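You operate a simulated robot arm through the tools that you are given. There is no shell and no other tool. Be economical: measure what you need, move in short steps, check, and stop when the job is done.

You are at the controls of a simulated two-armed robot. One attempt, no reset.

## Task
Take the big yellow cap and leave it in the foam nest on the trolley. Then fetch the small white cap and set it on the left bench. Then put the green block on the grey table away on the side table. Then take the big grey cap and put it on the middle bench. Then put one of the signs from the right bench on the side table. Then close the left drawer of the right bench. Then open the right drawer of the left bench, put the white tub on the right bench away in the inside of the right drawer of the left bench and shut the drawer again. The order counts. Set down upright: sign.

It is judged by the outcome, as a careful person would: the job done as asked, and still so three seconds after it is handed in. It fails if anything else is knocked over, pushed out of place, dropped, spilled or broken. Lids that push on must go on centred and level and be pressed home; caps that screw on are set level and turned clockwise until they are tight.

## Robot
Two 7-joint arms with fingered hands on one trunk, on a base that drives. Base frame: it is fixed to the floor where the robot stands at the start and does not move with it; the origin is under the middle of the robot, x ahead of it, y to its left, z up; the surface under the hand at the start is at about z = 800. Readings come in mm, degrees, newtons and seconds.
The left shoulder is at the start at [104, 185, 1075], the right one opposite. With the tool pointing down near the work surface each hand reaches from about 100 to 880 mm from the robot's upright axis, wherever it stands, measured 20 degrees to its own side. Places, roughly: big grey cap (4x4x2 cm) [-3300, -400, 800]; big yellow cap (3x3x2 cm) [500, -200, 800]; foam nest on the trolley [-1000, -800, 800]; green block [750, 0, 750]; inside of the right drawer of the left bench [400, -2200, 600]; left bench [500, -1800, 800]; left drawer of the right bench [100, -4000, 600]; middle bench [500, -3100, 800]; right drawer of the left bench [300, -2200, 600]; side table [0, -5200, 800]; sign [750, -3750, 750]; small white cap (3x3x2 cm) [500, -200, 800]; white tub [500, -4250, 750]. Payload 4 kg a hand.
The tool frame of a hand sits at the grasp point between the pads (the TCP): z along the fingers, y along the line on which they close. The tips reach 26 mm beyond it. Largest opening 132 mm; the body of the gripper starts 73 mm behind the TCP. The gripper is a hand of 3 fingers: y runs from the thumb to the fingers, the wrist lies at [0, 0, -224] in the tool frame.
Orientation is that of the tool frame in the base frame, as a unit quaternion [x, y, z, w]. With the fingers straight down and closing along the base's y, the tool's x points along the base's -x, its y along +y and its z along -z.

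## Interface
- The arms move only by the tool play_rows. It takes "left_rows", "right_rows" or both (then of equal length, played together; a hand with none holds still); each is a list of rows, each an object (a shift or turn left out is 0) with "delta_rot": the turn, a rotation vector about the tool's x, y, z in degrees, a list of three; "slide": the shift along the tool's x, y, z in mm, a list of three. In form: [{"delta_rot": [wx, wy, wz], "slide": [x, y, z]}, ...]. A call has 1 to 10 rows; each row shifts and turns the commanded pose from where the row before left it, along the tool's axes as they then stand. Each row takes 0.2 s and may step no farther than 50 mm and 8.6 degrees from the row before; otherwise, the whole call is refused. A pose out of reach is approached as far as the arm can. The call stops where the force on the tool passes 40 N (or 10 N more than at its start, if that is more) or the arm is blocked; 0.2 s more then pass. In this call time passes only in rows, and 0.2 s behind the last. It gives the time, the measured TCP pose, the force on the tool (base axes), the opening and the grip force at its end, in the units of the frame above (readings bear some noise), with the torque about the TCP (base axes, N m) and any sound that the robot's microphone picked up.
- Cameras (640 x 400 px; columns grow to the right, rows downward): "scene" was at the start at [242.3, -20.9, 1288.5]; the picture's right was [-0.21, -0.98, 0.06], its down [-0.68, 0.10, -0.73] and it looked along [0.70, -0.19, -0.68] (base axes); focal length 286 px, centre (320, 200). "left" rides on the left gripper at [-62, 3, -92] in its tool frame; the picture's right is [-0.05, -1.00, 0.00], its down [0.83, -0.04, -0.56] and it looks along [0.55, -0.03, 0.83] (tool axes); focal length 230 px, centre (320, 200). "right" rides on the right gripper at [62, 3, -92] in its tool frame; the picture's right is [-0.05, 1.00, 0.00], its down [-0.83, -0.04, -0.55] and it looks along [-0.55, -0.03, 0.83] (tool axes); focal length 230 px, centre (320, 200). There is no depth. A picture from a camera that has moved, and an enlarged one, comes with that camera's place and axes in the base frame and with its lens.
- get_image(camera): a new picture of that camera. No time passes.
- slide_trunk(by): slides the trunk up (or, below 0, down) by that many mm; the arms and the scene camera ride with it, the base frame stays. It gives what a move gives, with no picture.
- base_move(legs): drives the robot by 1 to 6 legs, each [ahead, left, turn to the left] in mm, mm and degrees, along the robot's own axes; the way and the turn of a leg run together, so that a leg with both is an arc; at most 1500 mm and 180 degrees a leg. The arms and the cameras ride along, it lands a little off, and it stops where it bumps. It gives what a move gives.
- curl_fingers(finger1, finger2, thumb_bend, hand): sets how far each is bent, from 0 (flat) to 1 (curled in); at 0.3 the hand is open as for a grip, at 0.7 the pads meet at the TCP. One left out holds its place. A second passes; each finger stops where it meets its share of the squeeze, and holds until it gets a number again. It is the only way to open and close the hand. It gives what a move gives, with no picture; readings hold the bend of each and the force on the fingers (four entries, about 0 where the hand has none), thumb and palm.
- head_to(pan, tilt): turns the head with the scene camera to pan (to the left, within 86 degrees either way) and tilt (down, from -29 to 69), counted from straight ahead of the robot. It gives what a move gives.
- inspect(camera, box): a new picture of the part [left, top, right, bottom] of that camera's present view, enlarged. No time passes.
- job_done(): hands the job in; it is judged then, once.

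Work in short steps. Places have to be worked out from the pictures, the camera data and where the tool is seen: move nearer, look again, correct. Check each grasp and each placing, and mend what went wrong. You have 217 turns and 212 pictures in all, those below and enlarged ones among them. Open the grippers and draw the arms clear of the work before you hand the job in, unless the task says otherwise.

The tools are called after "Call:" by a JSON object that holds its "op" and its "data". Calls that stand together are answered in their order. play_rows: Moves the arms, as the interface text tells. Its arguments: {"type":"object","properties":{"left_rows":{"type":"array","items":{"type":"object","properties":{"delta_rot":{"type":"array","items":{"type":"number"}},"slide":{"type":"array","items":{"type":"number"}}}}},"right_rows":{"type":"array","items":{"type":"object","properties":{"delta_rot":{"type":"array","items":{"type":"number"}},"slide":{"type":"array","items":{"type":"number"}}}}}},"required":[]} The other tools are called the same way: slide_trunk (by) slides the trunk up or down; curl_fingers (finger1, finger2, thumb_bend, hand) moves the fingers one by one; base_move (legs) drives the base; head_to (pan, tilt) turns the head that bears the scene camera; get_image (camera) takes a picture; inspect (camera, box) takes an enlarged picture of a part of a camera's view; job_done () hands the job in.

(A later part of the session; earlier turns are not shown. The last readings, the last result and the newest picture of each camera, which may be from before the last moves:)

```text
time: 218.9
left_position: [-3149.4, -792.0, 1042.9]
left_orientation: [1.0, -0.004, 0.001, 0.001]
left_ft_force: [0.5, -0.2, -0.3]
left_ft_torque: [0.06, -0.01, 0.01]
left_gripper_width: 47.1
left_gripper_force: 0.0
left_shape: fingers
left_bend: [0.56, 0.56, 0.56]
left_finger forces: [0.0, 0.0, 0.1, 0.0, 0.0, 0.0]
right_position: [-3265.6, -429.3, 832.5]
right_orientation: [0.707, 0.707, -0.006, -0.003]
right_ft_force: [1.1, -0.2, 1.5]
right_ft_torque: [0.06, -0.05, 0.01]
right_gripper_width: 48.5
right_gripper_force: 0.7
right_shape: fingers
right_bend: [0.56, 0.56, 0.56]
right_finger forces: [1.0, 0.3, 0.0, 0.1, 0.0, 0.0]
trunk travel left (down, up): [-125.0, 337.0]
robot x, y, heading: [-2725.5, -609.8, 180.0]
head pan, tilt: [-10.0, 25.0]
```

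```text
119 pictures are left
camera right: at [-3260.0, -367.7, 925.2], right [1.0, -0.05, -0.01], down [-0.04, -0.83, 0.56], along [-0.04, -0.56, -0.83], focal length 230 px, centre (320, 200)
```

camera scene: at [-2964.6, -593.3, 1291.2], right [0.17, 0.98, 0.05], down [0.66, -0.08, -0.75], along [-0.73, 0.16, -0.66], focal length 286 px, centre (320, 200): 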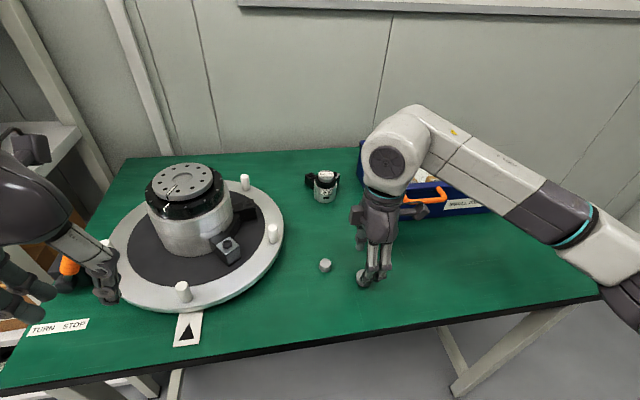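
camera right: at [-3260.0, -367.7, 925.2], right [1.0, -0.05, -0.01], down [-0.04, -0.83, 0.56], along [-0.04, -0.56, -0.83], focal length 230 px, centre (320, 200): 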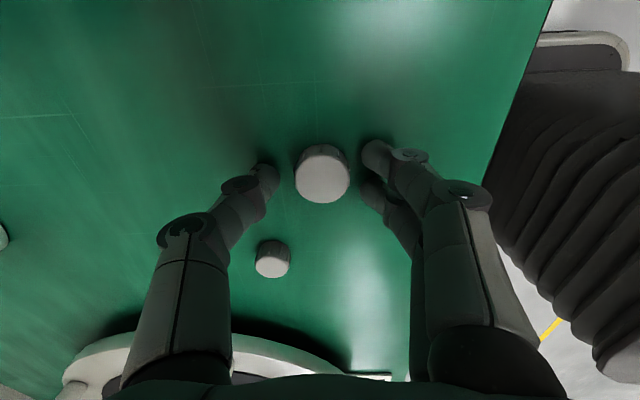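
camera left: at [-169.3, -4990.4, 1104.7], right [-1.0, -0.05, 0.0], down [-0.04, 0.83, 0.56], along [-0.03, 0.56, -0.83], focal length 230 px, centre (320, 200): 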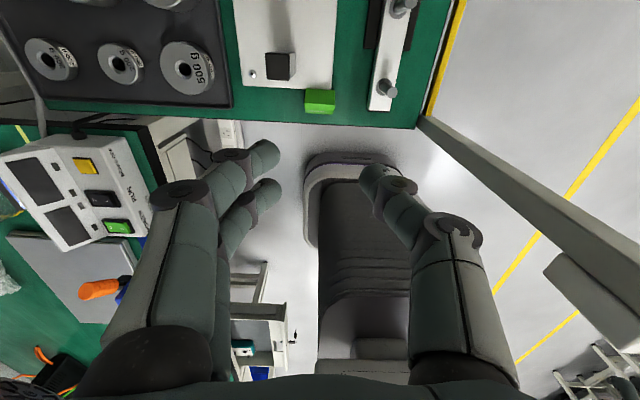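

Well centred with light table contact. I rise 2 mm and close.

Call:
{"op": "play_rows", "data": {"right_rows": [{"slide": [0, 0, -2]}]}}

Call:
{"op": "curl_fingers", "data": {"hand": "right", "finger1": 0.66, "finger2": 0.66, "thumb_bend": 0.66}}

Call:
{"op": "curl_fingers", "data": {"hand": "right", "finger1": 0.72, "finger2": 0.72, "thumb_bend": 0.72}}

Call:
{"op": "inspect", "data": {"camera": "right", "box": [220, 110, 420, 235]}}

```text
time: 219.3
left_position: [-3150.2, -791.8, 1043.1]
left_orientation: [1.0, -0.005, 0.001, 0.0]
left_ft_force: [0.0, -0.3, 0.4]
left_ft_torque: [-0.01, 0.01, -0.01]
left_gripper_width: 47.2
left_gripper_force: 0.0
left_shape: fingers
left_bend: [0.56, 0.56, 0.56]
left_finger forces: [0.0, 0.1, 0.0, 0.0, 0.1, 0.1]
right_position: [-3265.5, -429.0, 835.0]
right_orientation: [0.707, 0.707, -0.006, -0.004]
right_ft_force: [-0.5, -0.1, 0.1]
right_ft_torque: [0.01, -0.01, 0.0]
right_gripper_width: 48.4
right_gripper_force: 0.1
right_shape: fingers
right_bend: [0.56, 0.56, 0.56]
right_finger forces: [0.0, 0.0, 0.0, 0.1, 0.1, 0.1]
trunk travel left (down, up): [-125.0, 337.0]
robot x, y, heading: [-2726.2, -612.3, 179.7]
head pan, tilt: [-10.0, 25.0]
```

```text
time: 220.3
left_position: [-3150.4, -792.3, 1041.3]
left_orientation: [1.0, -0.005, 0.001, -0.001]
left_ft_force: [0.0, -0.2, 0.8]
left_ft_torque: [0.01, 0.0, 0.0]
left_gripper_width: 47.1
left_gripper_force: 0.1
left_shape: fingers
left_bend: [0.56, 0.56, 0.56]
left_finger forces: [0.0, 0.1, 0.0, 0.0, 0.0, 0.0]
right_position: [-3265.1, -428.3, 834.4]
right_orientation: [0.707, 0.707, -0.006, -0.003]
right_ft_force: [-0.5, -0.6, -0.1]
right_ft_torque: [0.01, 0.0, 0.03]
right_gripper_width: 27.5
right_gripper_force: 4.8
right_shape: fingers
right_bend: [0.63, 0.63, 0.64]
right_finger forces: [2.6, 2.4, 0.1, 0.0, 4.9, 0.0]
trunk travel left (down, up): [-125.0, 337.0]
robot x, y, heading: [-2726.0, -612.5, 179.6]
head pan, tilt: [-10.0, 25.0]
```

```text
time: 221.3
left_position: [-3150.3, -792.3, 1042.2]
left_orientation: [1.0, -0.005, 0.001, -0.001]
left_ft_force: [-0.1, -0.2, -0.5]
left_ft_torque: [-0.05, 0.03, 0.03]
left_gripper_width: 47.1
left_gripper_force: 0.0
left_shape: fingers
left_bend: [0.56, 0.56, 0.56]
left_finger forces: [0.0, 0.0, 0.0, 0.0, 0.1, 0.0]
right_position: [-3265.4, -427.8, 835.2]
right_orientation: [0.707, 0.708, -0.008, -0.003]
right_ft_force: [0.3, 0.8, 0.4]
right_ft_torque: [-0.01, 0.02, 0.0]
right_gripper_width: 25.9
right_gripper_force: 13.9
right_shape: fingers
right_bend: [0.66, 0.67, 0.66]
right_finger forces: [7.7, 7.2, 0.0, 0.0, 14.1, 0.1]
trunk travel left (down, up): [-125.0, 337.0]
robot x, y, heading: [-2726.7, -607.0, 179.4]
head pan, tilt: [-10.0, 25.0]
```

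```text
3.20 times, centred on (320, 172) of right
camera zoom: at [-3259.8, -367.4, 926.5], right [1.0, -0.05, -0.01], down [-0.04, -0.83, 0.56], along [-0.04, -0.56, -0.83], focal length 736 px, centre (320, 288)
```

zoom: 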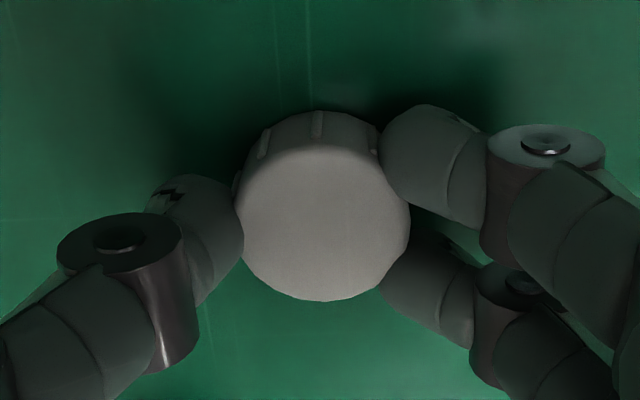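

Firm grip. Lift, back off, and drive toward the middle bench.

Call:
{"op": "play_rows", "data": {"right_rows": [{"slide": [0, 0, -10]}, {"slide": [0, 0, -30]}, {"slide": [0, 0, -45]}, {"slide": [0, 0, -45]}, {"slide": [0, 20, -45]}, {"slide": [0, 45, -20]}, {"slide": [0, 45, 0]}, {"slide": [0, 45, 0]}]}}

Call:
{"op": "base_move", "data": {"legs": [[-500, 0, 0], [0, 1450, 0], [0, 900, 0], [0, 0, 180]]}}

Call:
{"op": "get_image", "data": {"camera": "right"}}

```text
time: 223.1
left_position: [-3149.8, -791.3, 1043.3]
left_orientation: [1.0, -0.004, 0.0, -0.001]
left_ft_force: [0.4, -0.4, 0.6]
left_ft_torque: [0.01, 0.04, 0.0]
left_gripper_width: 47.5
left_gripper_force: 0.1
left_shape: fingers
left_bend: [0.56, 0.56, 0.56]
left_finger forces: [0.1, 0.1, 0.0, 0.0, 0.0, 0.0]
right_position: [-3107.9, -428.0, 1030.7]
right_orientation: [0.707, 0.707, -0.008, -0.003]
right_ft_force: [-0.3, -0.1, 0.2]
right_ft_torque: [-0.01, 0.03, -0.02]
right_gripper_width: 26.1
right_gripper_force: 14.0
right_shape: fingers
right_bend: [0.67, 0.67, 0.66]
right_finger forces: [7.6, 7.5, 0.1, 0.0, 13.8, 0.0]
trunk travel left (down, up): [-125.0, 337.0]
robot x, y, heading: [-2723.4, -605.9, 179.7]
head pan, tilt: [-10.0, 25.0]
```

```text
time: 244.5
left_position: [-1844.2, -2769.7, 1043.7]
left_orientation: [0.003, 1.0, 0.0, -0.001]
left_ft_force: [0.3, 0.2, 0.5]
left_ft_torque: [-0.01, 0.01, -0.01]
left_gripper_width: 47.3
left_gripper_force: 0.1
left_shape: fingers
left_bend: [0.56, 0.56, 0.56]
left_finger forces: [0.0, 0.1, 0.0, 0.0, 0.0, 0.0]
right_position: [-1884.4, -3134.5, 1028.4]
right_orientation: [0.709, -0.705, 0.004, -0.007]
right_ft_force: [-0.2, -1.3, 0.0]
right_ft_torque: [-0.03, -0.01, -0.02]
right_gripper_width: 25.7
right_gripper_force: 12.3
right_shape: fingers
right_bend: [0.67, 0.68, 0.66]
right_finger forces: [6.9, 5.8, 0.0, 0.1, 12.9, 0.0]
trunk travel left (down, up): [-125.0, 337.0]
robot x, y, heading: [-2265.9, -2950.4, 0.0]
head pan, tilt: [-10.0, 25.0]
```

```text
117 pictures are left
camera right: at [-1887.0, -3197.6, 1121.5], right [-1.0, 0.05, -0.01], down [0.03, 0.83, 0.56], along [0.04, 0.56, -0.83], focal length 230 px, centre (320, 200)
```

right: 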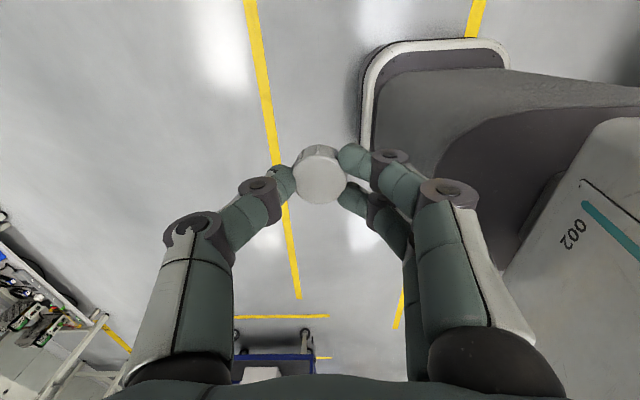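

Cap still held. I drive ahead to the middle bench.

Call:
{"op": "base_move", "data": {"legs": [[1450, 0, 0], [390, 0, 0]]}}

Call:
{"op": "head_to", "data": {"pan": -10, "tilt": 15}}

Call:
{"op": "get_image", "data": {"camera": "scene"}}

```text
time: 253.8
left_position: [2.2, -2769.5, 1043.2]
left_orientation: [0.0, 1.0, -0.001, -0.001]
left_ft_force: [0.3, -0.4, -0.1]
left_ft_torque: [-0.01, -0.03, 0.0]
left_gripper_width: 47.2
left_gripper_force: 0.1
left_shape: fingers
left_bend: [0.56, 0.56, 0.56]
left_finger forces: [0.0, 0.1, 0.0, 0.0, 0.0, 0.0]
right_position: [-36.7, -3136.2, 1029.7]
right_orientation: [0.711, -0.704, 0.004, -0.007]
right_ft_force: [-0.1, -0.5, -0.8]
right_ft_torque: [0.0, 0.03, 0.0]
right_gripper_width: 25.6
right_gripper_force: 12.5
right_shape: fingers
right_bend: [0.67, 0.68, 0.66]
right_finger forces: [6.7, 5.7, 0.0, 0.0, 13.0, 0.1]
trunk travel left (down, up): [-125.0, 337.0]
robot x, y, heading: [-419.7, -2955.9, 0.1]
head pan, tilt: [-10.0, 25.0]
```

```text
time: 254.5
left_position: [1.7, -2769.8, 1043.6]
left_orientation: [0.0, 1.0, -0.001, 0.0]
left_ft_force: [0.4, 0.2, 0.6]
left_ft_torque: [0.01, -0.03, 0.0]
left_gripper_width: 47.4
left_gripper_force: 0.1
left_shape: fingers
left_bend: [0.56, 0.56, 0.56]
left_finger forces: [0.0, 0.1, 0.0, 0.1, 0.0, 0.0]
right_position: [-36.3, -3135.0, 1029.6]
right_orientation: [0.711, -0.703, 0.004, -0.008]
right_ft_force: [-0.2, 0.0, -0.2]
right_ft_torque: [0.02, 0.02, -0.03]
right_gripper_width: 25.7
right_gripper_force: 12.6
right_shape: fingers
right_bend: [0.67, 0.68, 0.66]
right_finger forces: [6.8, 5.7, 0.0, 0.0, 12.9, 0.1]
trunk travel left (down, up): [-125.0, 337.0]
robot x, y, heading: [-420.1, -2953.9, 0.2]
head pan, tilt: [-10.0, 15.0]
```

```text
116 pictures are left
camera scene: at [-171.9, -2971.3, 1306.5], right [-0.16, -0.99, 0.05], down [-0.52, 0.04, -0.85], along [0.84, -0.16, -0.52], focal length 286 px, centre (320, 200)
```

scene: 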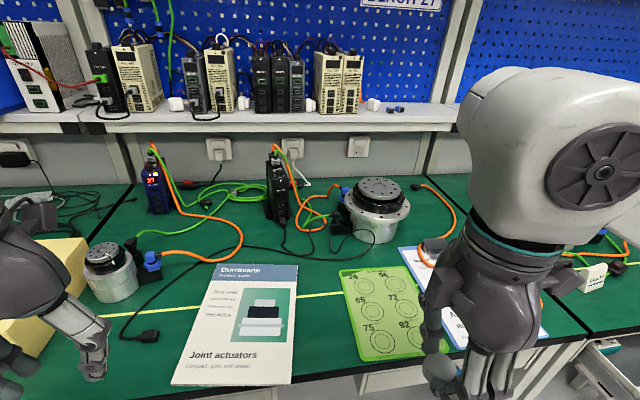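

Free green patch between the booklet and the green sheet at about (200,-3060). I move ahead a bit and bring the cap over it.

Call:
{"op": "base_move", "data": {"legs": [[60, 0, 0]]}}

Call:
{"op": "play_rows", "data": {"right_rows": [{"slide": [-15, -36, 0]}, {"slide": [-15, -36, 0]}, {"slide": [-15, -36, 0]}, {"slide": [-15, -36, 10]}, {"slide": [-14, -33, 20]}, {"slide": [0, 0, 45]}, {"slide": [0, 0, 45]}]}}

Call:
{"op": "get_image", "data": {"camera": "right"}}

Call:
{"op": "get_image", "data": {"camera": "scene"}}

```text
time: 255.5
left_position: [61.4, -2768.7, 1042.0]
left_orientation: [-0.001, 1.0, 0.001, -0.001]
left_ft_force: [0.8, -0.1, 1.0]
left_ft_torque: [0.02, 0.02, -0.01]
left_gripper_width: 47.4
left_gripper_force: 0.1
left_shape: fingers
left_bend: [0.56, 0.56, 0.56]
left_finger forces: [0.0, 0.1, 0.1, 0.0, 0.0, 0.0]
right_position: [24.4, -3134.5, 1030.0]
right_orientation: [0.711, -0.704, 0.002, -0.006]
right_ft_force: [0.4, 0.5, -0.1]
right_ft_torque: [-0.03, 0.05, -0.02]
right_gripper_width: 25.3
right_gripper_force: 12.8
right_shape: fingers
right_bend: [0.67, 0.68, 0.66]
right_finger forces: [6.8, 5.8, 0.1, 0.0, 13.2, 0.0]
trunk travel left (down, up): [-125.0, 337.0]
robot x, y, heading: [-357.6, -2956.1, 0.2]
head pan, tilt: [-10.0, 15.0]
```

```text
time: 257.1
left_position: [62.4, -2769.1, 1041.6]
left_orientation: [0.0, 1.0, 0.0, -0.002]
left_ft_force: [0.1, 0.2, -0.5]
left_ft_torque: [0.0, -0.01, 0.03]
left_gripper_width: 47.0
left_gripper_force: 0.1
left_shape: fingers
left_bend: [0.56, 0.56, 0.56]
left_finger forces: [0.1, 0.1, 0.0, 0.1, 0.0, 0.0]
right_position: [202.3, -3056.0, 908.5]
right_orientation: [0.711, -0.703, 0.002, -0.006]
right_ft_force: [-0.7, -0.2, 0.9]
right_ft_torque: [0.03, 0.0, -0.03]
right_gripper_width: 25.4
right_gripper_force: 13.0
right_shape: fingers
right_bend: [0.67, 0.68, 0.66]
right_finger forces: [6.9, 5.9, 0.1, 0.0, 12.9, 0.0]
trunk travel left (down, up): [-125.0, 337.0]
robot x, y, heading: [-360.3, -2954.4, 0.4]
head pan, tilt: [-10.0, 15.0]
```

```text
115 pictures are left
camera right: at [200.6, -3118.9, 1001.2], right [-1.0, 0.04, -0.01], down [0.03, 0.83, 0.56], along [0.03, 0.56, -0.83], focal length 230 px, centre (320, 200)
```

right: 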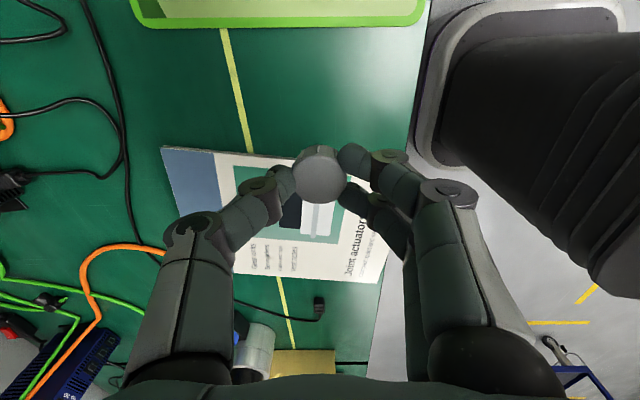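

```text
114 pictures are left
camera scene: at [-110.5, -2970.8, 1306.2], right [-0.16, -0.99, 0.05], down [-0.52, 0.04, -0.85], along [0.84, -0.16, -0.52], focal length 286 px, centre (320, 200)
```

scene: 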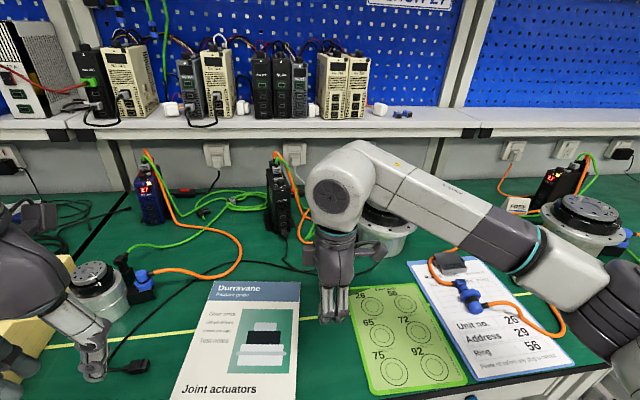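

Gap spans y -3013..-3133, so I shift to -3073 and descend.

Call:
{"op": "play_rows", "data": {"right_rows": [{"slide": [17, 0, 25]}, {"slide": [0, 0, 40]}, {"slide": [0, 0, 30]}, {"slide": [0, 0, 10]}]}}

Call:
{"op": "get_image", "data": {"camera": "right"}}

```text
time: 258.1
left_position: [61.1, -2768.2, 1041.4]
left_orientation: [0.0, 1.0, 0.0, 0.0]
left_ft_force: [0.2, -0.3, -0.1]
left_ft_torque: [-0.03, 0.0, 0.01]
left_gripper_width: 47.4
left_gripper_force: 0.0
left_shape: fingers
left_bend: [0.56, 0.56, 0.56]
left_finger forces: [0.0, 0.0, 0.0, 0.0, 0.1, 0.0]
right_position: [203.9, -3072.6, 806.5]
right_orientation: [0.711, -0.703, 0.004, -0.007]
right_ft_force: [0.4, 0.2, 0.0]
right_ft_torque: [0.02, -0.02, 0.0]
right_gripper_width: 25.4
right_gripper_force: 12.9
right_shape: fingers
right_bend: [0.67, 0.68, 0.66]
right_finger forces: [6.8, 6.1, 0.0, 0.1, 12.8, 0.0]
trunk travel left (down, up): [-125.0, 337.0]
robot x, y, heading: [-358.4, -2956.6, 0.2]
head pan, tilt: [-10.0, 15.0]
```

```text
113 pictures are left
camera right: at [200.9, -3136.3, 898.3], right [-1.0, 0.04, -0.01], down [0.03, 0.83, 0.56], along [0.03, 0.56, -0.83], focal length 230 px, centre (320, 200)
```

right: 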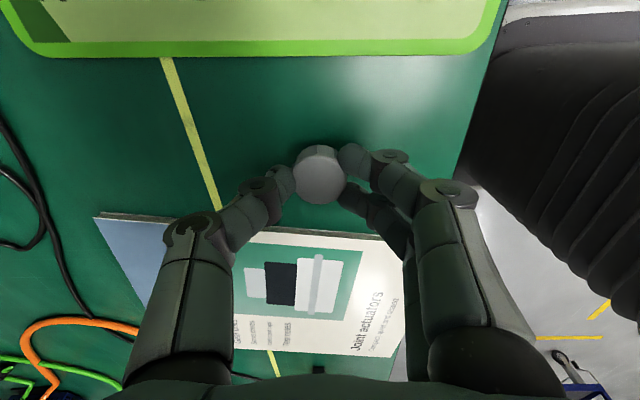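

Clear between the sheet and booklet. Descend gently to contact.

Call:
{"op": "play_rows", "data": {"right_rows": [{"slide": [0, 0, 5]}, {"slide": [0, 0, 4]}, {"slide": [0, 0, 3]}, {"slide": [0, 0, 3]}]}}

```text
time: 259.1
left_position: [62.0, -2768.8, 1042.6]
left_orientation: [0.0, 1.0, 0.0, -0.001]
left_ft_force: [-0.1, 0.5, 0.0]
left_ft_torque: [0.02, -0.01, 0.0]
left_gripper_width: 47.2
left_gripper_force: 0.0
left_shape: fingers
left_bend: [0.56, 0.56, 0.56]
left_finger forces: [0.0, 0.0, 0.1, 0.0, 0.0, 0.1]
right_position: [202.7, -3074.5, 790.7]
right_orientation: [0.711, -0.704, 0.003, -0.007]
right_ft_force: [-0.3, -0.7, -0.6]
right_ft_torque: [0.02, 0.01, 0.0]
right_gripper_width: 25.4
right_gripper_force: 12.8
right_shape: fingers
right_bend: [0.67, 0.68, 0.66]
right_finger forces: [6.9, 6.0, 0.0, 0.0, 12.7, 0.0]
trunk travel left (down, up): [-125.0, 337.0]
robot x, y, heading: [-366.6, -2953.6, 0.2]
head pan, tilt: [-10.0, 15.0]
```

Call:
{"op": "play_rows", "data": {"right_rows": [{"slide": [0, 0, 3]}, {"slide": [0, 0, 2]}, {"slide": [0, 0, 2]}]}}

```text
time: 259.9
left_position: [61.6, -2769.5, 1042.6]
left_orientation: [-0.001, 1.0, 0.0, -0.001]
left_ft_force: [-0.1, -0.5, 0.1]
left_ft_torque: [0.02, 0.01, 0.0]
left_gripper_width: 47.2
left_gripper_force: 0.0
left_shape: fingers
left_bend: [0.56, 0.56, 0.56]
left_finger forces: [0.1, 0.0, 0.0, 0.1, 0.0, 0.1]
right_position: [202.9, -3074.9, 784.9]
right_orientation: [0.711, -0.703, 0.003, -0.008]
right_ft_force: [0.5, 0.3, 0.3]
right_ft_torque: [0.01, 0.01, 0.01]
right_gripper_width: 25.3
right_gripper_force: 12.8
right_shape: fingers
right_bend: [0.67, 0.68, 0.66]
right_finger forces: [6.9, 6.1, 0.1, 0.1, 12.7, 0.0]
trunk travel left (down, up): [-125.0, 337.0]
robot x, y, heading: [-362.3, -2956.2, 0.4]
head pan, tilt: [-10.0, 15.0]
```

Call:
{"op": "play_rows", "data": {"right_rows": [{"slide": [0, 0, 2]}, {"slide": [0, 0, 2]}]}}

```text
time: 260.5
left_position: [60.6, -2769.0, 1043.2]
left_orientation: [0.0, 1.0, 0.0, -0.001]
left_ft_force: [-0.2, -0.1, -0.3]
left_ft_torque: [-0.01, 0.0, -0.01]
left_gripper_width: 47.1
left_gripper_force: 0.0
left_shape: fingers
left_bend: [0.56, 0.56, 0.56]
left_finger forces: [0.1, 0.0, 0.1, 0.0, 0.0, 0.0]
right_position: [201.8, -3073.5, 782.4]
right_orientation: [0.711, -0.703, 0.004, -0.007]
right_ft_force: [-0.5, -0.3, 5.2]
right_ft_torque: [-0.06, -0.04, -0.04]
right_gripper_width: 25.1
right_gripper_force: 14.3
right_shape: fingers
right_bend: [0.67, 0.68, 0.66]
right_finger forces: [7.7, 6.4, 0.0, 0.1, 13.8, 0.1]
trunk travel left (down, up): [-125.0, 337.0]
robot x, y, heading: [-357.7, -2953.7, 0.4]
head pan, tilt: [-10.0, 15.0]
```

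Contact. Release slightly and rise.

Call:
{"op": "curl_fingers", "data": {"hand": "right", "finger1": 0.59, "finger2": 0.59, "thumb_bend": 0.59}}

Call:
{"op": "play_rows", "data": {"right_rows": [{"slide": [0, 0, -8]}, {"slide": [0, 0, -40]}, {"slide": [0, 0, -45]}, {"slide": [0, 0, -45]}, {"slide": [0, 0, -45]}, {"slide": [0, 20, -45]}]}}

Call:
{"op": "get_image", "data": {"camera": "right"}}

```text
time: 261.5
left_position: [61.2, -2769.3, 1043.0]
left_orientation: [-0.001, 1.0, 0.0, -0.001]
left_ft_force: [0.0, 0.0, 0.4]
left_ft_torque: [0.01, 0.03, 0.02]
left_gripper_width: 47.5
left_gripper_force: 0.0
left_shape: fingers
left_bend: [0.56, 0.56, 0.56]
left_finger forces: [0.1, 0.0, 0.0, 0.0, 0.0, 0.1]
right_position: [203.9, -3074.0, 782.6]
right_orientation: [0.71, -0.704, 0.003, -0.007]
right_ft_force: [1.5, -1.1, 6.1]
right_ft_torque: [-0.07, 0.04, -0.01]
right_gripper_width: 34.9
right_gripper_force: 3.8
right_shape: fingers
right_bend: [0.61, 0.61, 0.59]
right_finger forces: [3.1, 2.3, 0.0, 0.0, 1.2, 0.0]
trunk travel left (down, up): [-125.0, 337.0]
robot x, y, heading: [-361.3, -2957.9, 0.1]
head pan, tilt: [-10.0, 15.0]
```

```text
time: 262.9
left_position: [60.6, -2769.0, 1043.6]
left_orientation: [-0.001, 1.0, 0.001, 0.0]
left_ft_force: [-0.7, 0.3, 0.7]
left_ft_torque: [0.01, -0.03, 0.02]
left_gripper_width: 47.3
left_gripper_force: 0.1
left_shape: fingers
left_bend: [0.56, 0.56, 0.56]
left_finger forces: [0.0, 0.0, 0.1, 0.0, 0.0, 0.0]
right_position: [179.0, -3077.2, 1010.7]
right_orientation: [0.712, -0.702, 0.004, -0.006]
right_ft_force: [-0.1, 0.7, 0.3]
right_ft_torque: [0.02, -0.04, -0.01]
right_gripper_width: 37.5
right_gripper_force: 0.0
right_shape: fingers
right_bend: [0.59, 0.59, 0.59]
right_finger forces: [0.0, 0.0, 0.1, 0.0, 0.0, 0.1]
trunk travel left (down, up): [-125.0, 337.0]
robot x, y, heading: [-357.1, -2953.4, 0.5]
head pan, tilt: [-10.0, 15.0]
```

```text
112 pictures are left
camera right: at [176.6, -3139.4, 1103.5], right [-1.0, 0.04, -0.01], down [0.03, 0.83, 0.56], along [0.03, 0.56, -0.83], focal length 230 px, centre (320, 200)
```

right: 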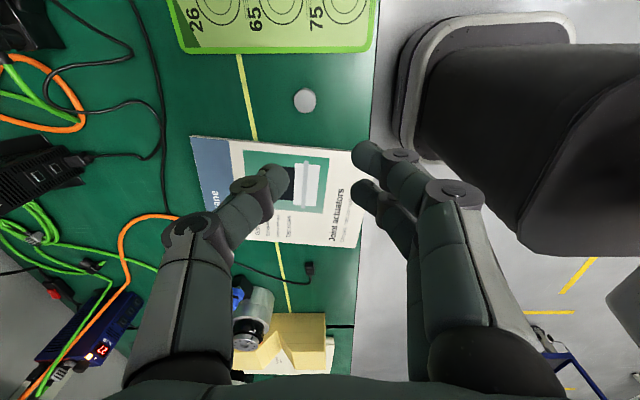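

Grey cap placed. Next, the sign: I back off and strafe to the right bench for a look.

Call:
{"op": "play_rows", "data": {"right_rows": [{"slide": [0, 45, -15]}, {"slide": [0, 45, 0]}, {"slide": [0, 20, 0]}]}}

Call:
{"op": "base_move", "data": {"legs": [[-170, 0, 0], [0, -750, 0]]}}

Call:
{"op": "head_to", "data": {"pan": -10, "tilt": 22}}

Call:
{"op": "get_image", "data": {"camera": "scene"}}

```text
time: 263.7
left_position: [61.7, -2769.4, 1042.0]
left_orientation: [0.0, 1.0, 0.0, -0.001]
left_ft_force: [1.4, 0.0, 0.2]
left_ft_torque: [0.0, 0.01, 0.0]
left_gripper_width: 47.1
left_gripper_force: 0.1
left_shape: fingers
left_bend: [0.56, 0.56, 0.56]
left_finger forces: [0.0, 0.0, 0.0, 0.0, 0.1, 0.0]
right_position: [69.8, -3077.0, 1023.2]
right_orientation: [0.712, -0.703, 0.002, -0.006]
right_ft_force: [0.0, 0.9, 0.4]
right_ft_torque: [0.0, -0.03, -0.02]
right_gripper_width: 37.5
right_gripper_force: 0.0
right_shape: fingers
right_bend: [0.59, 0.59, 0.59]
right_finger forces: [0.0, 0.0, 0.0, 0.0, 0.0, 0.0]
trunk travel left (down, up): [-125.0, 337.0]
robot x, y, heading: [-360.9, -2953.9, 0.4]
head pan, tilt: [-10.0, 15.0]
```

```text
time: 268.7
left_position: [-104.1, -3503.8, 1043.0]
left_orientation: [-0.003, 1.0, 0.0, -0.001]
left_ft_force: [-0.7, 0.3, 0.2]
left_ft_torque: [0.02, 0.01, 0.01]
left_gripper_width: 47.2
left_gripper_force: 0.1
left_shape: fingers
left_bend: [0.56, 0.56, 0.56]
left_finger forces: [0.0, 0.1, 0.0, 0.1, 0.0, 0.0]
right_position: [-91.8, -3811.8, 1021.9]
right_orientation: [0.713, -0.701, 0.004, -0.006]
right_ft_force: [-0.1, 0.3, 0.8]
right_ft_torque: [-0.01, 0.02, 0.05]
right_gripper_width: 37.7
right_gripper_force: 0.0
right_shape: fingers
right_bend: [0.59, 0.59, 0.59]
right_finger forces: [0.1, 0.1, 0.0, 0.0, 0.0, 0.0]
trunk travel left (down, up): [-125.0, 337.0]
robot x, y, heading: [-526.0, -3688.6, 0.8]
head pan, tilt: [-10.0, 15.0]
```

```text
time: 269.4
left_position: [-103.1, -3501.9, 1043.6]
left_orientation: [-0.003, 1.0, 0.0, -0.001]
left_ft_force: [0.0, -0.6, -0.2]
left_ft_torque: [-0.03, -0.02, -0.01]
left_gripper_width: 47.1
left_gripper_force: 0.0
left_shape: fingers
left_bend: [0.56, 0.56, 0.56]
left_finger forces: [0.1, 0.1, 0.0, 0.0, 0.0, 0.1]
right_position: [-92.9, -3811.7, 1022.3]
right_orientation: [0.713, -0.701, 0.003, -0.007]
right_ft_force: [0.7, 0.2, -0.8]
right_ft_torque: [0.01, 0.03, 0.02]
right_gripper_width: 37.6
right_gripper_force: 0.0
right_shape: fingers
right_bend: [0.59, 0.59, 0.59]
right_finger forces: [0.1, 0.1, 0.0, 0.0, 0.0, 0.0]
trunk travel left (down, up): [-125.0, 337.0]
robot x, y, heading: [-523.7, -3689.2, 0.5]
head pan, tilt: [-10.0, 22.0]
```

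```text
111 pictures are left
camera scene: at [-278.9, -3705.5, 1295.8], right [-0.16, -0.99, 0.05], down [-0.62, 0.06, -0.78], along [0.77, -0.15, -0.62], focal length 286 px, centre (320, 200)
```

scene: 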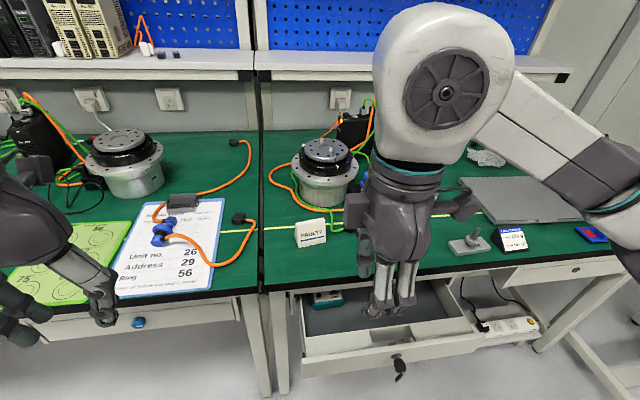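

Call:
{"op": "inspect", "data": {"camera": "scene", "box": [260, 180, 380, 255]}}

Call:
{"op": "inspect", "data": {"camera": "right", "box": [0, 0, 320, 200]}}

```text
5.33 times, centred on (320, 218) of scene
camera zoom: at [-278.9, -3705.5, 1295.8], right [-0.16, -0.99, 0.05], down [-0.62, 0.06, -0.78], along [0.77, -0.15, -0.62], focal length 1525 px, centre (320, 107)
```

zoom: 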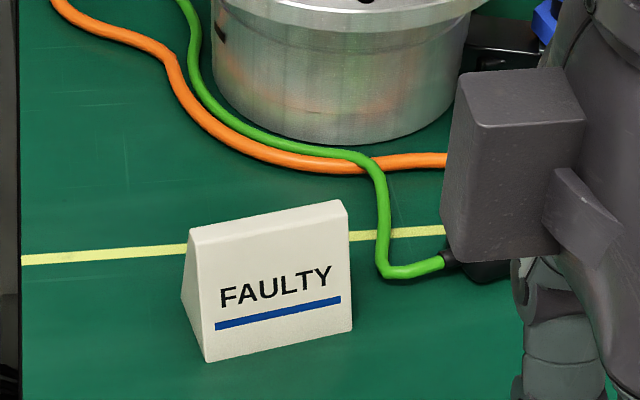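

```text
2.00 times, centred on (160, 100) of right
camera zoom: at [-94.0, -3874.6, 1114.6], right [-1.0, 0.04, -0.01], down [0.02, 0.83, 0.56], along [0.03, 0.56, -0.83], focal length 460 px, centre (640, 400)
```

zoom: 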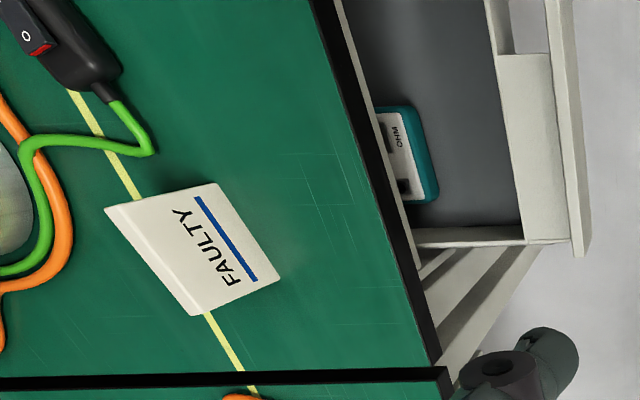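

The sign is a prism ~73 mm wide, ~49 deep, ~65 tall at about (235,-3787). I'll grip it across its width with the left hand; drive so it lies ahead-left (staying clear of the open drawer at x≈-45).

Call:
{"op": "base_move", "data": {"legs": [[0, -280, -0.5], [150, 0, 0]]}}

Call:
{"op": "head_to", "data": {"pan": 15, "tilt": 20}}

Call:
{"op": "curl_fingers", "data": {"hand": "left", "finger1": 0.4, "finger2": 0.4, "thumb_bend": 0.4}}

Call:
{"op": "get_image", "data": {"camera": "scene"}}

```text
time: 272.4
left_position: [50.0, -3789.2, 1043.5]
left_orientation: [-0.001, 1.0, 0.0, -0.001]
left_ft_force: [-0.6, -0.8, 0.2]
left_ft_torque: [-0.02, 0.02, 0.03]
left_gripper_width: 47.5
left_gripper_force: 0.1
left_shape: fingers
left_bend: [0.56, 0.56, 0.56]
left_finger forces: [0.1, 0.0, 0.0, 0.0, 0.0, 0.0]
right_position: [60.6, -4096.6, 1023.1]
right_orientation: [0.712, -0.702, 0.003, -0.007]
right_ft_force: [0.4, -0.8, -0.7]
right_ft_torque: [0.0, 0.02, 0.01]
right_gripper_width: 37.8
right_gripper_force: 0.1
right_shape: fingers
right_bend: [0.59, 0.59, 0.59]
right_finger forces: [0.1, 0.0, 0.0, 0.0, 0.0, 0.0]
trunk travel left (down, up): [-125.0, 337.0]
robot x, y, heading: [-371.8, -3975.4, 0.2]
head pan, tilt: [-10.0, 22.0]
```

```text
time: 273.2
left_position: [50.0, -3790.0, 1042.0]
left_orientation: [-0.001, 1.0, 0.001, -0.001]
left_ft_force: [-0.3, 0.5, 0.8]
left_ft_torque: [0.01, -0.03, 0.04]
left_gripper_width: 47.3
left_gripper_force: 0.0
left_shape: fingers
left_bend: [0.56, 0.56, 0.56]
left_finger forces: [0.0, 0.0, 0.0, 0.0, 0.0, 0.1]
right_position: [59.0, -4097.8, 1022.6]
right_orientation: [0.711, -0.703, 0.002, -0.007]
right_ft_force: [-0.6, -0.3, 0.1]
right_ft_torque: [-0.01, -0.05, 0.05]
right_gripper_width: 37.5
right_gripper_force: 0.0
right_shape: fingers
right_bend: [0.59, 0.59, 0.59]
right_finger forces: [0.0, 0.0, 0.0, 0.0, 0.1, 0.0]
trunk travel left (down, up): [-125.0, 337.0]
robot x, y, heading: [-373.9, -3977.5, 0.4]
head pan, tilt: [15.0, 20.0]
```

```text
time: 274.2
left_position: [50.2, -3789.1, 1042.8]
left_orientation: [-0.001, 1.0, 0.0, -0.001]
left_ft_force: [0.2, 0.9, 0.2]
left_ft_torque: [0.0, 0.0, 0.01]
left_gripper_width: 101.0
left_gripper_force: 0.0
left_shape: fingers
left_bend: [0.4, 0.4, 0.4]
left_finger forces: [0.1, 0.0, 0.0, 0.0, 0.0, 0.1]
right_position: [60.7, -4097.6, 1022.6]
right_orientation: [0.711, -0.703, 0.003, -0.007]
right_ft_force: [-0.4, 0.5, -0.2]
right_ft_torque: [0.0, -0.02, -0.03]
right_gripper_width: 37.7
right_gripper_force: 0.1
right_shape: fingers
right_bend: [0.59, 0.59, 0.59]
right_finger forces: [0.0, 0.0, 0.0, 0.2, 0.0, 0.0]
trunk travel left (down, up): [-125.0, 337.0]
robot x, y, heading: [-373.1, -3978.3, 0.3]
head pan, tilt: [15.0, 20.0]
```

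```text
108 pictures are left
camera scene: at [-127.6, -3951.1, 1299.3], right [0.25, -0.96, -0.07], down [-0.58, -0.09, -0.81], along [0.77, 0.25, -0.59], focal length 286 px, centre (320, 200)
```

scene: 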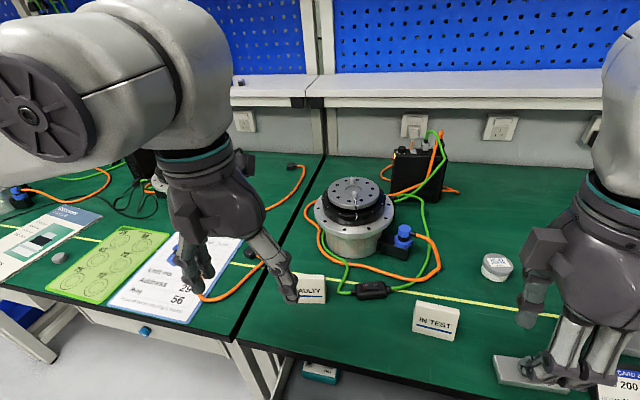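

I move the left hand above the FAULTY sign and check clearances to the cable.

Call:
{"op": "play_rows", "data": {"left_rows": [{"slide": [-47, 0, 0]}, {"slide": [-47, 0, 0]}, {"slide": [-47, 0, 20]}, {"slide": [-46, 0, 20]}, {"slide": [0, 0, 40]}]}}

Call:
{"op": "get_image", "data": {"camera": "left"}}

Call:
{"op": "inspect", "data": {"camera": "scene", "box": [220, 200, 380, 300]}}

```text
refused: row 3 steps farther than a row can; nothing moved
```

```text
107 pictures are left
camera left: at [110.7, -3785.1, 1134.7], right [0.05, -1.0, 0.0], down [-0.83, -0.05, 0.56], along [-0.56, -0.03, -0.83], focal length 230 px, centre (320, 200)
```

left: 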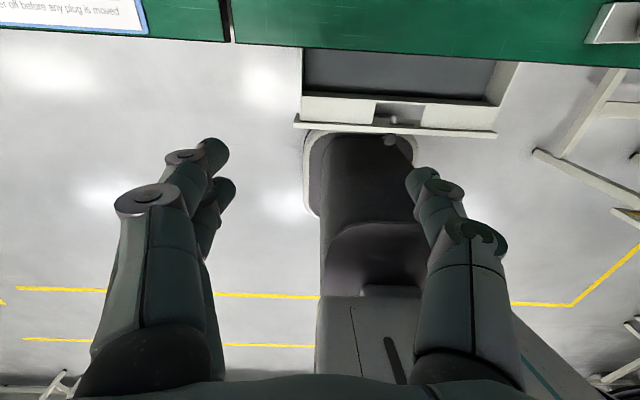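

```text
4.00 times, centred on (300, 250) of scene
camera zoom: at [-127.6, -3951.1, 1299.3], right [0.25, -0.96, -0.07], down [-0.58, -0.09, -0.81], along [0.77, 0.25, -0.59], focal length 1144 px, centre (400, 0)
```

zoom: 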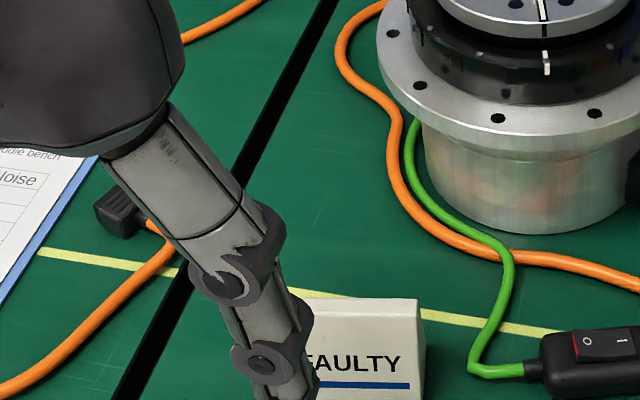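

Call:
{"op": "play_rows", "data": {"left_rows": [{"slide": [-45, 0, 0]}, {"slide": [-45, 0, 10]}, {"slide": [-45, 0, 20]}, {"slide": [-45, 0, 20]}, {"slide": [-5, 0, 40]}]}}

Call:
{"op": "get_image", "data": {"camera": "left"}}

Call:
{"op": "inspect", "data": {"camera": "scene", "box": [220, 200, 380, 300]}}

```text
time: 275.4
left_position: [235.2, -3787.0, 951.4]
left_orientation: [-0.002, 1.0, 0.0, -0.001]
left_ft_force: [0.7, -0.3, -0.7]
left_ft_torque: [0.0, 0.03, -0.01]
left_gripper_width: 100.6
left_gripper_force: 0.1
left_shape: fingers
left_bend: [0.4, 0.4, 0.4]
left_finger forces: [0.1, 0.0, 0.0, 0.1, 0.1, 0.0]
right_position: [59.9, -4096.5, 1022.8]
right_orientation: [0.711, -0.703, 0.004, -0.007]
right_ft_force: [0.3, 0.2, 0.4]
right_ft_torque: [0.0, -0.01, 0.02]
right_gripper_width: 37.8
right_gripper_force: 0.1
right_shape: fingers
right_bend: [0.59, 0.59, 0.59]
right_finger forces: [0.1, 0.0, 0.0, 0.0, 0.0, 0.1]
trunk travel left (down, up): [-125.0, 337.0]
robot x, y, heading: [-368.2, -3978.1, 0.2]
head pan, tilt: [15.0, 20.0]
```

```text
105 pictures are left
camera left: at [296.2, -3782.5, 1043.9], right [0.05, -1.0, 0.0], down [-0.83, -0.05, 0.56], along [-0.56, -0.03, -0.83], focal length 230 px, centre (320, 200)
```

left: 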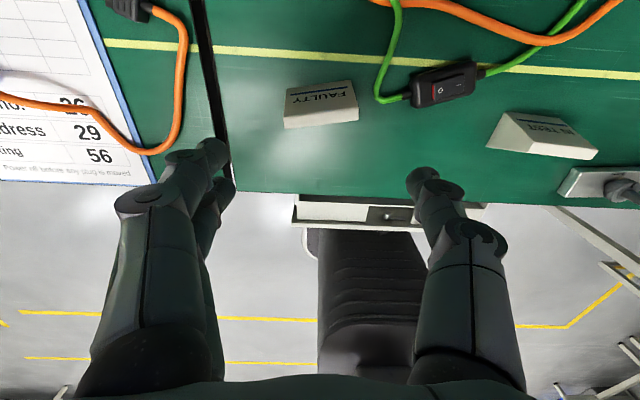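

```text
4.00 times, centred on (300, 250) of scene
camera zoom: at [-127.3, -3950.1, 1299.2], right [0.25, -0.96, -0.07], down [-0.58, -0.09, -0.81], along [0.77, 0.25, -0.59], focal length 1144 px, centre (400, 0)
```

zoom: 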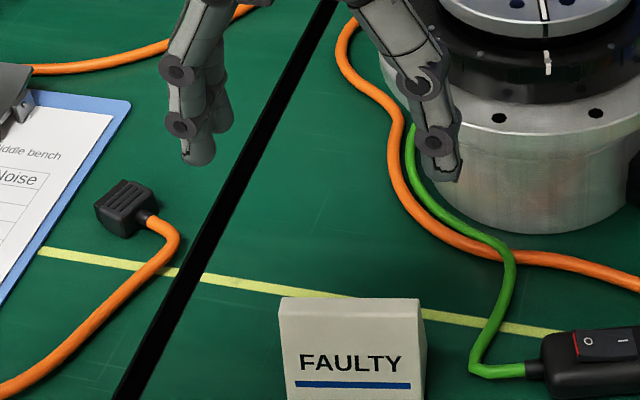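

Sign centre ≈(238,-3786), yawed ~8.5°. I align the hand, narrow to ~88 mm, and descend so tips stay well above the cable.

Call:
{"op": "curl_fingers", "data": {"hand": "left", "finger1": 0.44, "finger2": 0.44, "thumb_bend": 0.44}}

Call:
{"op": "play_rows", "data": {"left_rows": [{"slide": [-3, 1, 0], "delta_rot": [0, 0, -8.5]}, {"slide": [0, 0, 40]}, {"slide": [0, 0, 40]}]}}

Call:
{"op": "get_image", "data": {"camera": "left"}}

Call:
{"op": "inspect", "data": {"camera": "scene", "box": [220, 220, 380, 320]}}

```text
time: 276.4
left_position: [234.8, -3788.5, 952.5]
left_orientation: [-0.001, 1.0, 0.001, -0.001]
left_ft_force: [0.1, -0.2, -0.1]
left_ft_torque: [0.0, 0.01, -0.02]
left_gripper_width: 88.6
left_gripper_force: 0.1
left_shape: fingers
left_bend: [0.44, 0.44, 0.44]
left_finger forces: [0.0, 0.1, 0.0, 0.0, 0.0, 0.0]
right_position: [59.1, -4097.9, 1023.0]
right_orientation: [0.711, -0.703, 0.003, -0.007]
right_ft_force: [-1.0, 0.0, -1.1]
right_ft_torque: [0.01, 0.02, -0.03]
right_gripper_width: 37.5
right_gripper_force: 0.1
right_shape: fingers
right_bend: [0.59, 0.59, 0.59]
right_finger forces: [0.0, 0.0, 0.0, 0.0, 0.1, 0.0]
trunk travel left (down, up): [-125.0, 337.0]
robot x, y, heading: [-375.5, -3971.8, 0.3]
head pan, tilt: [15.0, 20.0]
```

```text
time: 277.2
left_position: [238.0, -3787.9, 871.1]
left_orientation: [-0.076, 0.997, 0.0, -0.001]
left_ft_force: [-0.2, 0.4, -0.7]
left_ft_torque: [0.02, 0.01, -0.01]
left_gripper_width: 88.6
left_gripper_force: 0.2
left_shape: fingers
left_bend: [0.44, 0.44, 0.44]
left_finger forces: [0.0, 0.0, 0.0, 0.0, 0.0, 0.0]
right_position: [60.8, -4097.7, 1021.9]
right_orientation: [0.711, -0.703, 0.003, -0.008]
right_ft_force: [-0.2, 0.1, -0.1]
right_ft_torque: [-0.01, -0.03, -0.01]
right_gripper_width: 37.8
right_gripper_force: 0.0
right_shape: fingers
right_bend: [0.59, 0.59, 0.59]
right_finger forces: [0.0, 0.1, 0.0, 0.0, 0.1, 0.0]
trunk travel left (down, up): [-125.0, 337.0]
robot x, y, heading: [-374.6, -3975.6, 0.2]
head pan, tilt: [15.0, 20.0]
```

```text
103 pictures are left
camera left: at [297.7, -3774.1, 962.9], right [0.2, -0.98, 0.0], down [-0.81, -0.17, 0.56], along [-0.55, -0.11, -0.83], focal length 230 px, centre (320, 200)
```

left: 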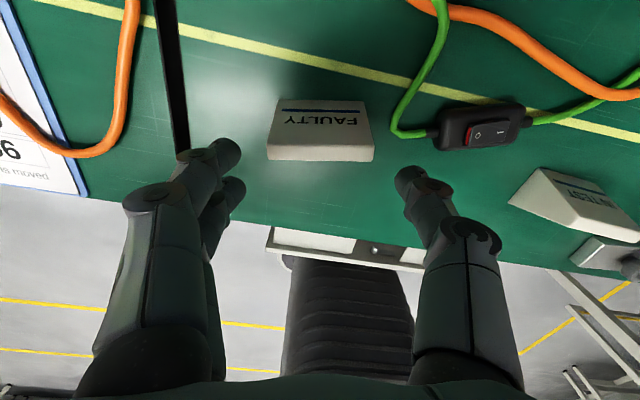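

```text
4.00 times, centred on (300, 270) of scene
camera zoom: at [-127.0, -3950.8, 1299.1], right [0.25, -0.96, -0.07], down [-0.58, -0.09, -0.81], along [0.77, 0.25, -0.59], focal length 1144 px, centre (400, -80)
```

zoom: 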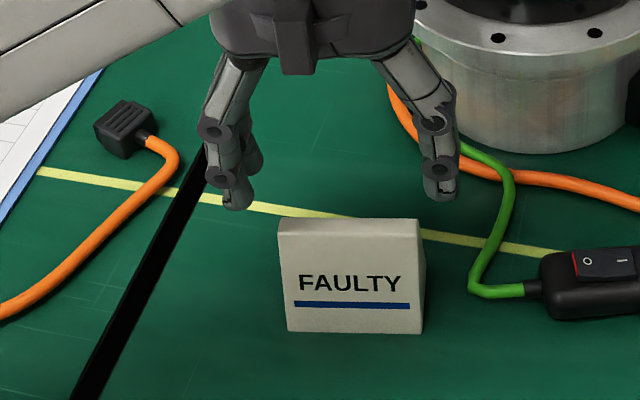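

Aligned. Descend 48 mm.

Call:
{"op": "play_rows", "data": {"left_rows": [{"slide": [0, 0, 16]}, {"slide": [0, 0, 16]}, {"slide": [0, 0, 16]}]}}

Call:
{"op": "get_image", "data": {"camera": "left"}}

Call:
{"op": "inspect", "data": {"camera": "scene", "box": [220, 220, 380, 320]}}

```text
time: 278.1
left_position: [237.0, -3786.3, 824.4]
left_orientation: [-0.076, 0.997, 0.0, 0.0]
left_ft_force: [0.4, 0.2, -1.2]
left_ft_torque: [-0.01, 0.02, 0.01]
left_gripper_width: 88.6
left_gripper_force: 0.1
left_shape: fingers
left_bend: [0.44, 0.44, 0.44]
left_finger forces: [0.1, 0.0, 0.1, 0.1, 0.0, 0.0]
right_position: [59.5, -4097.5, 1023.1]
right_orientation: [0.712, -0.702, 0.003, -0.008]
right_ft_force: [0.0, 1.0, -0.1]
right_ft_torque: [0.0, 0.01, -0.02]
right_gripper_width: 37.6
right_gripper_force: 0.1
right_shape: fingers
right_bend: [0.59, 0.59, 0.59]
right_finger forces: [0.0, 0.0, 0.0, 0.0, 0.0, 0.2]
trunk travel left (down, up): [-125.0, 337.0]
robot x, y, heading: [-374.1, -3973.9, -0.1]
head pan, tilt: [15.0, 20.0]
```

```text
101 pictures are left
camera left: at [297.0, -3774.5, 916.1], right [0.2, -0.98, 0.0], down [-0.81, -0.17, 0.56], along [-0.54, -0.11, -0.83], focal length 230 px, centre (320, 200)
```

left: 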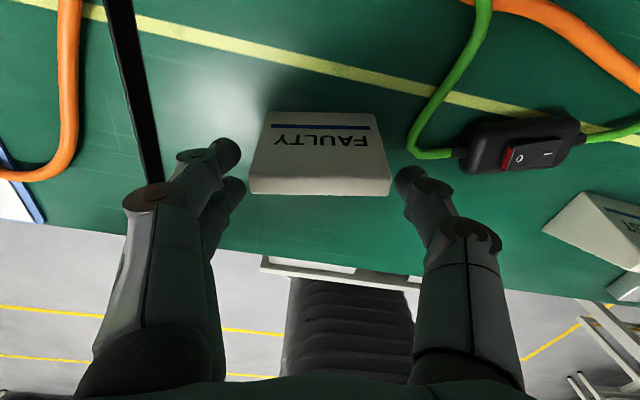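

```text
4.00 times, centred on (300, 270) of scene
camera zoom: at [-127.3, -3950.9, 1299.2], right [0.25, -0.96, -0.07], down [-0.58, -0.09, -0.81], along [0.77, 0.25, -0.59], focal length 1144 px, centre (400, -80)
```

zoom: 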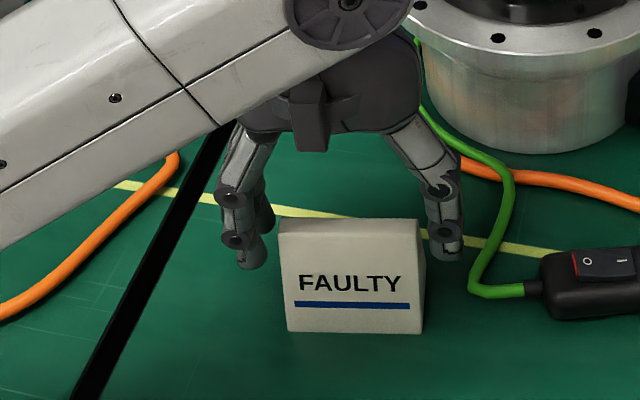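

Call:
{"op": "play_rows", "data": {"left_rows": [{"slide": [0, 0, 9]}]}}

Call:
{"op": "curl_fingers", "data": {"hand": "left", "finger1": 0.53, "finger2": 0.53, "thumb_bend": 0.53}}

Call:
{"op": "get_image", "data": {"camera": "left"}}

Call:
{"op": "inspect", "data": {"camera": "scene", "box": [220, 220, 380, 320]}}

```text
time: 278.4
left_position: [237.3, -3788.0, 812.9]
left_orientation: [-0.075, 0.997, 0.0, -0.001]
left_ft_force: [-0.7, 0.1, 0.4]
left_ft_torque: [-0.01, 0.02, -0.02]
left_gripper_width: 88.9
left_gripper_force: 0.1
left_shape: fingers
left_bend: [0.44, 0.44, 0.44]
left_finger forces: [0.0, 0.1, 0.1, 0.1, 0.0, 0.2]
right_position: [60.9, -4098.6, 1022.3]
right_orientation: [0.711, -0.703, 0.003, -0.006]
right_ft_force: [0.2, 0.4, 0.5]
right_ft_torque: [-0.02, -0.02, -0.01]
right_gripper_width: 37.5
right_gripper_force: 0.0
right_shape: fingers
right_bend: [0.59, 0.59, 0.59]
right_finger forces: [0.0, 0.0, 0.0, 0.1, 0.0, 0.0]
trunk travel left (down, up): [-125.0, 337.0]
robot x, y, heading: [-375.2, -3973.9, 0.2]
head pan, tilt: [15.0, 20.0]
```

```text
time: 279.4
left_position: [237.4, -3787.3, 814.7]
left_orientation: [-0.075, 0.997, 0.001, -0.001]
left_ft_force: [0.4, 0.3, 0.1]
left_ft_torque: [0.0, -0.02, -0.01]
left_gripper_width: 74.5
left_gripper_force: 7.1
left_shape: fingers
left_bend: [0.48, 0.49, 0.5]
left_finger forces: [3.3, 3.1, 0.0, 0.1, 6.5, 0.0]
right_position: [59.9, -4096.3, 1022.0]
right_orientation: [0.711, -0.703, 0.003, -0.007]
right_ft_force: [-1.0, 0.5, 0.9]
right_ft_torque: [0.01, 0.02, 0.01]
right_gripper_width: 37.7
right_gripper_force: 0.1
right_shape: fingers
right_bend: [0.59, 0.59, 0.59]
right_finger forces: [0.0, 0.0, 0.0, 0.1, 0.0, 0.0]
trunk travel left (down, up): [-125.0, 337.0]
robot x, y, heading: [-372.2, -3975.9, 0.3]
head pan, tilt: [15.0, 20.0]
```

```text
99 pictures are left
camera left: at [297.0, -3775.2, 907.1], right [0.2, -0.98, 0.0], down [-0.81, -0.17, 0.56], along [-0.55, -0.11, -0.83], focal length 230 px, centre (320, 200)
```

left: 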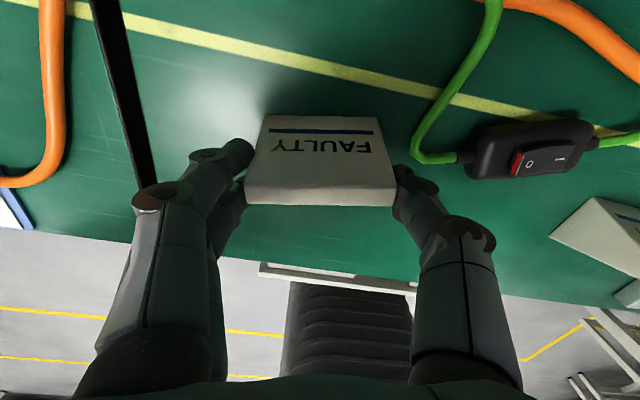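

```text
4.00 times, centred on (300, 270) of scene
camera zoom: at [-127.5, -3951.1, 1299.3], right [0.25, -0.96, -0.07], down [-0.58, -0.09, -0.81], along [0.77, 0.25, -0.59], focal length 1144 px, centre (400, -80)
```

zoom: 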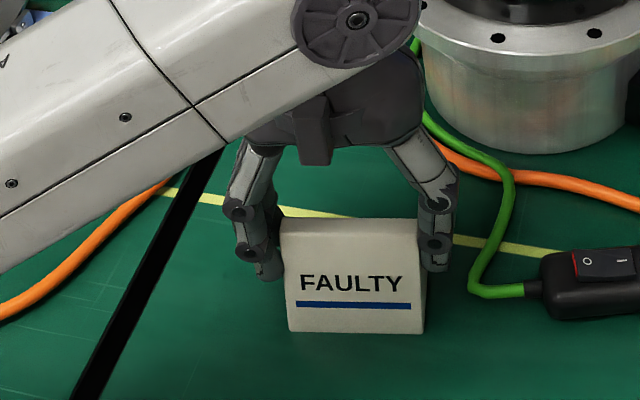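

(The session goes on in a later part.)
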